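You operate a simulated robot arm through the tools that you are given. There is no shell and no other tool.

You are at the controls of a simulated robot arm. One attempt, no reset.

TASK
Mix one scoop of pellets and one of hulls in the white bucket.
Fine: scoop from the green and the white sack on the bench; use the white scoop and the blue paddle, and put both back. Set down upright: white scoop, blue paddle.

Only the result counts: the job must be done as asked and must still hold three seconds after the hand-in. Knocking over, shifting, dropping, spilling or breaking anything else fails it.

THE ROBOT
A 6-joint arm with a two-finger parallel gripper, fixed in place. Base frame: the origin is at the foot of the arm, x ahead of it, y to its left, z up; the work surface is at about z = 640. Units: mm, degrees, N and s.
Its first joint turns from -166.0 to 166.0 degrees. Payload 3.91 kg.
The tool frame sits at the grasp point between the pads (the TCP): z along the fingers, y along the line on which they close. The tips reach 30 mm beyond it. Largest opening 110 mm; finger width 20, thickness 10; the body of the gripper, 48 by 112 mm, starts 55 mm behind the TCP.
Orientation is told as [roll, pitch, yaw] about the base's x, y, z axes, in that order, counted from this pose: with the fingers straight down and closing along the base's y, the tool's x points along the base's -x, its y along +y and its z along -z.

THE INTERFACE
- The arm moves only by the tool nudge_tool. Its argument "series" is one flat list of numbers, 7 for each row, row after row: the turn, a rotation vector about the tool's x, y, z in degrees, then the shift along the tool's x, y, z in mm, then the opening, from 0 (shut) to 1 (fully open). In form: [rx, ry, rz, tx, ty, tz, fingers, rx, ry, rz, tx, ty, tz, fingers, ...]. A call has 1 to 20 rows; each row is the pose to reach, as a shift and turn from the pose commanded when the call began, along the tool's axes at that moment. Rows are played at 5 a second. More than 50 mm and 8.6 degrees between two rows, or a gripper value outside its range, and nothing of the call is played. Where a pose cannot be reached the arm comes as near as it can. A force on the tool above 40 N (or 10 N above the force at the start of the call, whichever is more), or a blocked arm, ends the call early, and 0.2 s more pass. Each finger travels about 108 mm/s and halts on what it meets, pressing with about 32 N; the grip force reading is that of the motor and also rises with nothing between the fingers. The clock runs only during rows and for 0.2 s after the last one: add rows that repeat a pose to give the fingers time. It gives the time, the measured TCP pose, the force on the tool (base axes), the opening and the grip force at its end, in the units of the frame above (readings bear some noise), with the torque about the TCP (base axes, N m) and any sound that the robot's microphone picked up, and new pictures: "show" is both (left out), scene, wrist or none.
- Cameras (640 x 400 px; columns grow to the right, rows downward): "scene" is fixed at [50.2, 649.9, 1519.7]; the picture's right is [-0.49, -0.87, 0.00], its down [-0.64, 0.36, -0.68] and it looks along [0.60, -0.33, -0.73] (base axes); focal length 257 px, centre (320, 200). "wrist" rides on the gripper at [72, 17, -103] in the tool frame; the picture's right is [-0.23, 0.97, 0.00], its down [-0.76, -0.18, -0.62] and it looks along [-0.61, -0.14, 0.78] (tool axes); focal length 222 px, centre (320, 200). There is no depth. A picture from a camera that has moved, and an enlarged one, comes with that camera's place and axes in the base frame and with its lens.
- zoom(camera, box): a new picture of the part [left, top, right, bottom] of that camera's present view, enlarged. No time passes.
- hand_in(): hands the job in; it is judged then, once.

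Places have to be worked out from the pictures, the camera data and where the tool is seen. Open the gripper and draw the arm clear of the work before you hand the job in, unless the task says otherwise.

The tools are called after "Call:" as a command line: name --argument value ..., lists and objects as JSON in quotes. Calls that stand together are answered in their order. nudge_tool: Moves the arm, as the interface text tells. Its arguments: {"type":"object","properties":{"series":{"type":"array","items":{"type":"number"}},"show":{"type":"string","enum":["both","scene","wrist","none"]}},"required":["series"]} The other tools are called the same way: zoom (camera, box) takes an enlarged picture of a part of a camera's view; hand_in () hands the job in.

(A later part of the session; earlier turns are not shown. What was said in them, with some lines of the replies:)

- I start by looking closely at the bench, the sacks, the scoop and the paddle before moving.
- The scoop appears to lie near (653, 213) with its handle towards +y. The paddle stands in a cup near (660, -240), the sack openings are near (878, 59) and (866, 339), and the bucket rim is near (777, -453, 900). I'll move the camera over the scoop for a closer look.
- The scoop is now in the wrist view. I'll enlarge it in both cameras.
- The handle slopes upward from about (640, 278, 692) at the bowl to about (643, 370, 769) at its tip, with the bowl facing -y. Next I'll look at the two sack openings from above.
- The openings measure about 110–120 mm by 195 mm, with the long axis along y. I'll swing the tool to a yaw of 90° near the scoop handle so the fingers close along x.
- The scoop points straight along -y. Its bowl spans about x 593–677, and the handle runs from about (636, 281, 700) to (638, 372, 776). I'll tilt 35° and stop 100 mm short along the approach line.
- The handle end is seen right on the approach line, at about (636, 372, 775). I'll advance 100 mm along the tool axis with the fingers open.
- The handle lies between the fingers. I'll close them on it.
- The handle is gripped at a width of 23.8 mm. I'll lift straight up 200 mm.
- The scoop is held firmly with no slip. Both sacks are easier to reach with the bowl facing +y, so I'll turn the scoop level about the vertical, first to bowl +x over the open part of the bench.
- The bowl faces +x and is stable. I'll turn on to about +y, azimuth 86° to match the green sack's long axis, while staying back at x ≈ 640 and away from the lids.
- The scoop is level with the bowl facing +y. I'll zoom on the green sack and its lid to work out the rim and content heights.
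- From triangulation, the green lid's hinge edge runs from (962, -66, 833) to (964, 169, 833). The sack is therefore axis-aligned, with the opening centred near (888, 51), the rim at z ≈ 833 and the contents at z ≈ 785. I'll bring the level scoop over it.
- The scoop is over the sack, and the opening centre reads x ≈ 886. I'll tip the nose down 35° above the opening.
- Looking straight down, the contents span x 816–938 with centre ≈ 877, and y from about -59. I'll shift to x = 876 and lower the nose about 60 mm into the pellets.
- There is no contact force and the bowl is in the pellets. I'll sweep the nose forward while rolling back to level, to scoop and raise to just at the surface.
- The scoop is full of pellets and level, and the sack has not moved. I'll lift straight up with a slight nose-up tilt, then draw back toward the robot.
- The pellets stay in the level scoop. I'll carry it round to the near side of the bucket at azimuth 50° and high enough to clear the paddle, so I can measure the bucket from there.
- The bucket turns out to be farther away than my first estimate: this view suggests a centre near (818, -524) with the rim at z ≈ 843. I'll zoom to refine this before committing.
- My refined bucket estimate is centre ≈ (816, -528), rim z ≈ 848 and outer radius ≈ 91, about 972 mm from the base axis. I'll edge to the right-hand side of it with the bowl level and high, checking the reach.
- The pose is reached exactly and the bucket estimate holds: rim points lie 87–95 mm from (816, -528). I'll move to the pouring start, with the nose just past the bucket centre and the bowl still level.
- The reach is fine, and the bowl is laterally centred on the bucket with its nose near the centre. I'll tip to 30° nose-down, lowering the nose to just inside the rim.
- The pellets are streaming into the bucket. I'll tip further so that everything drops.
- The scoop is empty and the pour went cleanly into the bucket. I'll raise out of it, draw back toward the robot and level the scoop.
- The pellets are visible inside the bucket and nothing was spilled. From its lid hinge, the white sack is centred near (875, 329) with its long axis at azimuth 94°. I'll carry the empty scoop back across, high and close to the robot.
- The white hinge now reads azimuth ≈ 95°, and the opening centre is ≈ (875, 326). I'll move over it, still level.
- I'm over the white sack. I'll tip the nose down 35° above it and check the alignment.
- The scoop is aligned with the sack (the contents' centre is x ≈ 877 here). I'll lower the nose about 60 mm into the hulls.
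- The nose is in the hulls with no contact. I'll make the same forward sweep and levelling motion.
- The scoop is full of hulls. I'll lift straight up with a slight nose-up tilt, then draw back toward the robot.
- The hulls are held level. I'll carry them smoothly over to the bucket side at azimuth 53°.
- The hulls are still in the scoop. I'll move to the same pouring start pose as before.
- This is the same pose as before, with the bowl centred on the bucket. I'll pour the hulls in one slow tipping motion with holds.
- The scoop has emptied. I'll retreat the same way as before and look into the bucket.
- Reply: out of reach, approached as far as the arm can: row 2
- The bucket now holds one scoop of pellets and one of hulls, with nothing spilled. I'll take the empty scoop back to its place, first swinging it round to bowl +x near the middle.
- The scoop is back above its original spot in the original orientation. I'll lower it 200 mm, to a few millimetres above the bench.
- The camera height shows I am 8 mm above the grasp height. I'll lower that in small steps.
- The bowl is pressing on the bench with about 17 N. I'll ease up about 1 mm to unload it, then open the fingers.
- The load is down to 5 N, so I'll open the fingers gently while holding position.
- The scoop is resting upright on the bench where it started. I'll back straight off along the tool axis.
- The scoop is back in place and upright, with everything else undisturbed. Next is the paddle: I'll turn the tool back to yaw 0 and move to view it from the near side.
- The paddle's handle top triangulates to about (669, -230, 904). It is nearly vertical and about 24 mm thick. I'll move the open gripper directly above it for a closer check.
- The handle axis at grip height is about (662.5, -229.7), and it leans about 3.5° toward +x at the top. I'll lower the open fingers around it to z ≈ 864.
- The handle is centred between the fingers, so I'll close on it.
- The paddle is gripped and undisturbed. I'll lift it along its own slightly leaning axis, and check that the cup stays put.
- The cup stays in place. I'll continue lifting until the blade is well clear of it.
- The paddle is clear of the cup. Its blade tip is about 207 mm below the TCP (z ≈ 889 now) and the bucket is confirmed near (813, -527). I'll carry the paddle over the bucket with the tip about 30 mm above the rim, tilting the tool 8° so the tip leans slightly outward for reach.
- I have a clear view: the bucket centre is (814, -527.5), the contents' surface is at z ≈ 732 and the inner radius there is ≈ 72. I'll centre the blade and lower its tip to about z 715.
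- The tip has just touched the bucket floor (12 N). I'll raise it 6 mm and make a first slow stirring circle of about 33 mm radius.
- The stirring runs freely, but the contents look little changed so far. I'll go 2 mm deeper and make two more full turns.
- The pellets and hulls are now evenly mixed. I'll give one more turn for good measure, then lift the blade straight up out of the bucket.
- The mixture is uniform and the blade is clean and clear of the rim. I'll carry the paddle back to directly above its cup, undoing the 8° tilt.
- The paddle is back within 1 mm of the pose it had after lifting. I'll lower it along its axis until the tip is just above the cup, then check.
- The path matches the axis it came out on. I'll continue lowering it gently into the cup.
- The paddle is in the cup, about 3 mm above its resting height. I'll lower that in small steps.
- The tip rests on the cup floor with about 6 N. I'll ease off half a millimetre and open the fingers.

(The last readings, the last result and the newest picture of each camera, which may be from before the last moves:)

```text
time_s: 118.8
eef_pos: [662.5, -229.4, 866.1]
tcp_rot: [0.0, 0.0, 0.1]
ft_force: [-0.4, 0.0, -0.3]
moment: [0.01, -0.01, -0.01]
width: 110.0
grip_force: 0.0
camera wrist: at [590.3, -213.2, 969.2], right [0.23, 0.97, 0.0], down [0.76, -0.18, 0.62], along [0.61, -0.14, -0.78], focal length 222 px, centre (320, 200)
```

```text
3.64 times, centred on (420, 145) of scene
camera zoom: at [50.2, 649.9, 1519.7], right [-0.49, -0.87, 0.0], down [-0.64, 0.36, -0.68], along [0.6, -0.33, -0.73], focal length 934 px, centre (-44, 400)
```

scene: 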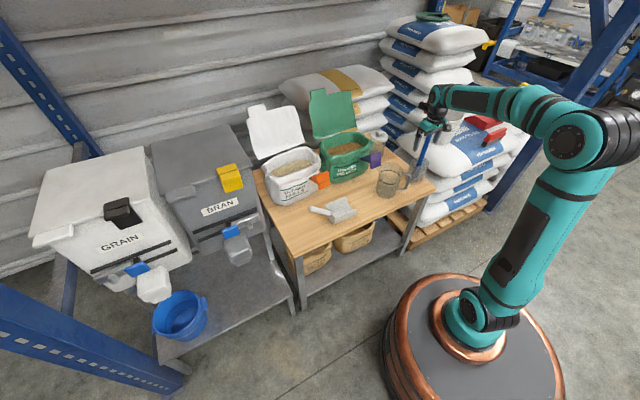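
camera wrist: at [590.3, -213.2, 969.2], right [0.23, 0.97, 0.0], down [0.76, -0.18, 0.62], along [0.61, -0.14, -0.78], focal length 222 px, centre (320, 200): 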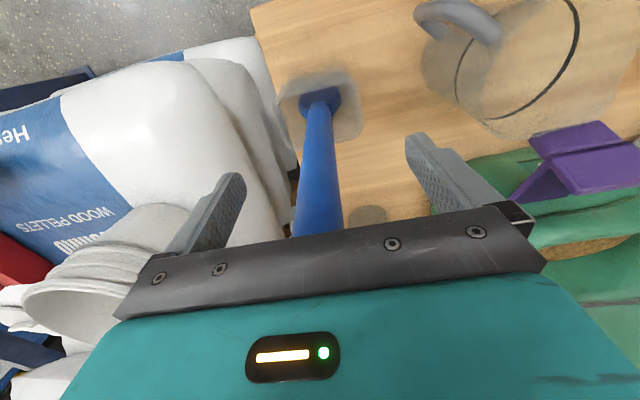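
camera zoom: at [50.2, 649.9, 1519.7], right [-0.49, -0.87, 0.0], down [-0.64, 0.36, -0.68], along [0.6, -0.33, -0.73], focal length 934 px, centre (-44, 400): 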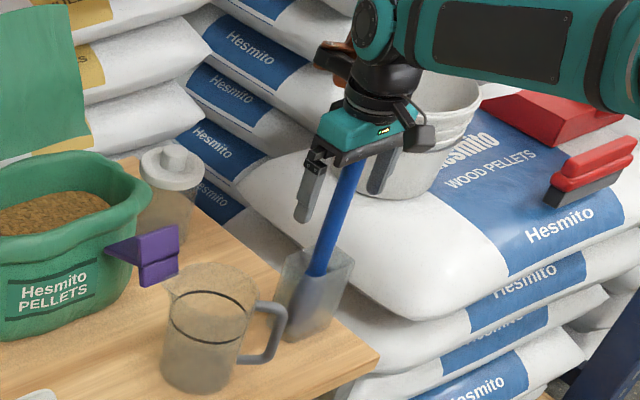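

The paddle stands in its cup just as it did at the start. I'll raise the open gripper straight up and retreat to a clear position.

Call:
nudge_tool --series '[0, 0, 0, 0, 0, -15, 1, 0, 0, 0, 0, 0, -40, 1, 0, 0, 0, 0, 0, -75, 1, 0, 0, 0, 0, 0, -115, 1, 0, 0, 0, 0, 0, -155, 1, 0, 0, 0, 0, 0, -195, 1, 0, 0, 0, 20, 10, -230, 1, 0, 0, 0, 50, 20, -255, 1, 0, 0, 0, 80, 30, -270, 1, 0, 0, 0, 100, 40, -275, 1, 0, 0, 0, 100, 40, -275, 1]'

Call:
zoom --camera "scene" --box '[240, 70, 440, 240]'

Call:
zoom --camera "scene" --box '[390, 70, 530, 200]'

Call:
zoom --camera "wrist" --box '[60, 40, 460, 260]'

```text
time_s: 121.2
eef_pos: [563.5, -188.9, 1140.2]
tcp_rot: [0.0, 0.0, 0.1]
ft_force: [-0.5, -0.3, -0.2]
moment: [0.02, 0.01, -0.01]
width: 110.0
grip_force: 0.1
camera wrist: at [489.8, -172.9, 1244.2], right [0.23, 0.97, 0.0], down [0.76, -0.18, 0.62], along [0.61, -0.14, -0.78], focal length 222 px, centre (320, 200)
```

scene: 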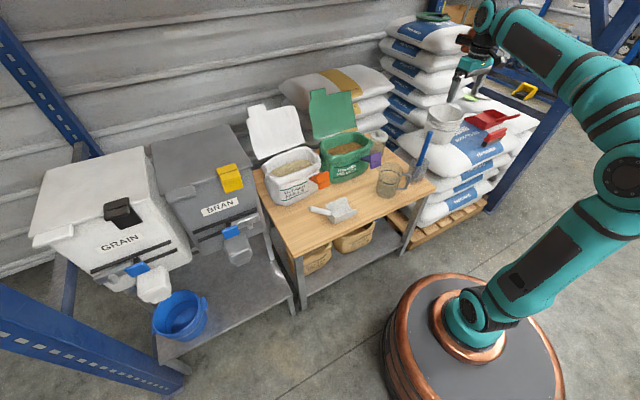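
wrist: 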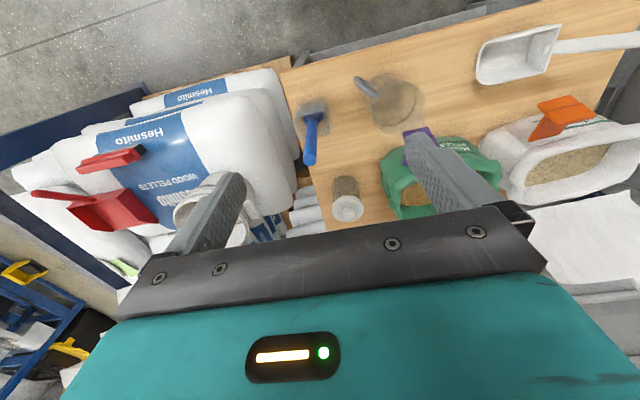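

```text
2.35 times, centred on (340, 155) of scene
camera zoom: at [50.2, 649.9, 1519.7], right [-0.49, -0.87, 0.0], down [-0.64, 0.36, -0.68], along [0.6, -0.33, -0.73], focal length 604 px, centre (273, 306)
```

zoom: 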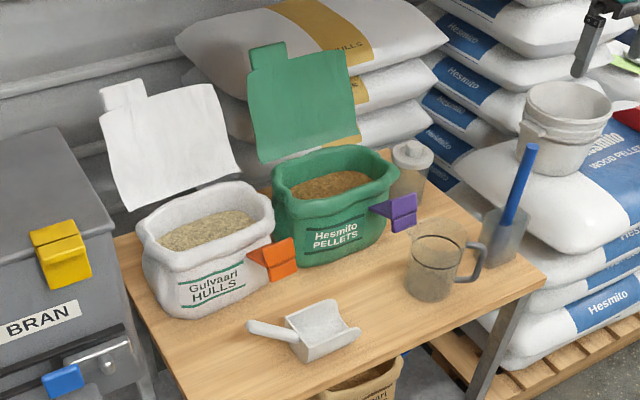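

```text
3.08 times, centred on (460, 135) of scene
camera zoom: at [50.2, 649.9, 1519.7], right [-0.49, -0.87, 0.0], down [-0.64, 0.36, -0.68], along [0.6, -0.33, -0.73], focal length 790 px, centre (-111, 400)
```

zoom: 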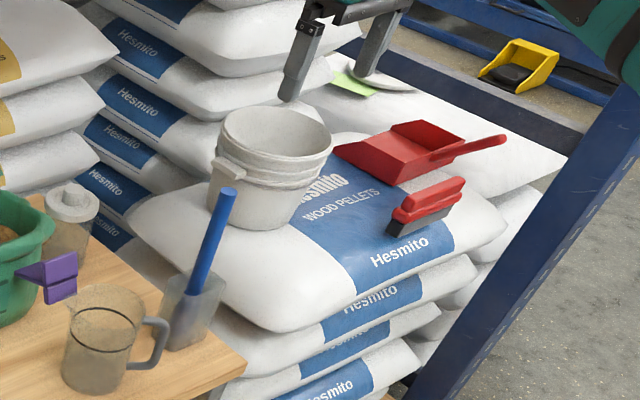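

```text
1.60 times, centred on (260, 150) of wrist
camera zoom: at [489.8, -172.9, 1244.2], right [0.23, 0.97, 0.0], down [0.76, -0.18, 0.62], along [0.61, -0.14, -0.78], focal length 355 px, centre (416, 280)
```

zoom: 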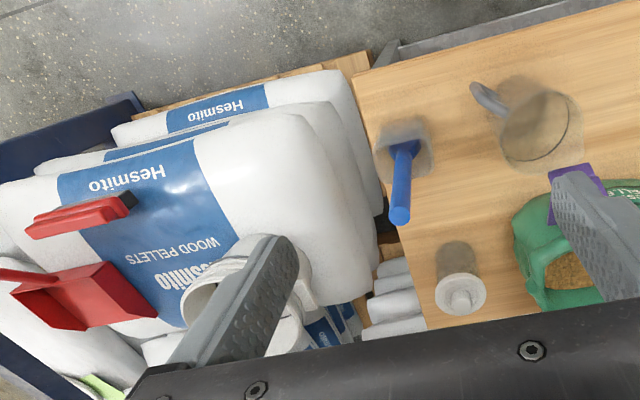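

Everything is in its place. The mix is in the white bucket, the scoop is upright on the bench, the paddle stands in its cup, nothing has spilled and the arm is clear with the gripper open. I'll hand in.

Call:
hand_in

```text
The job is handed in.
```

I put one scoop of pellets (green sack) and one scoop of hulls (white sack) in the white bucket and stirred them with the blue paddle. The last views into the bucket showed an even mix.

- **Tools:** the white scoop is back upright on the bench where it started. The blue paddle is upright in its cup again.
- **Surroundings:** the final pictures show nothing spilled, shifted or knocked over.
- **Bucket floor:** the paddle tip touched it once, at about 12 N, before I raised it 6 mm to stir. The bucket did not move.

I handed the job in with the gripper open and the arm clear of the work. No verdict came back.
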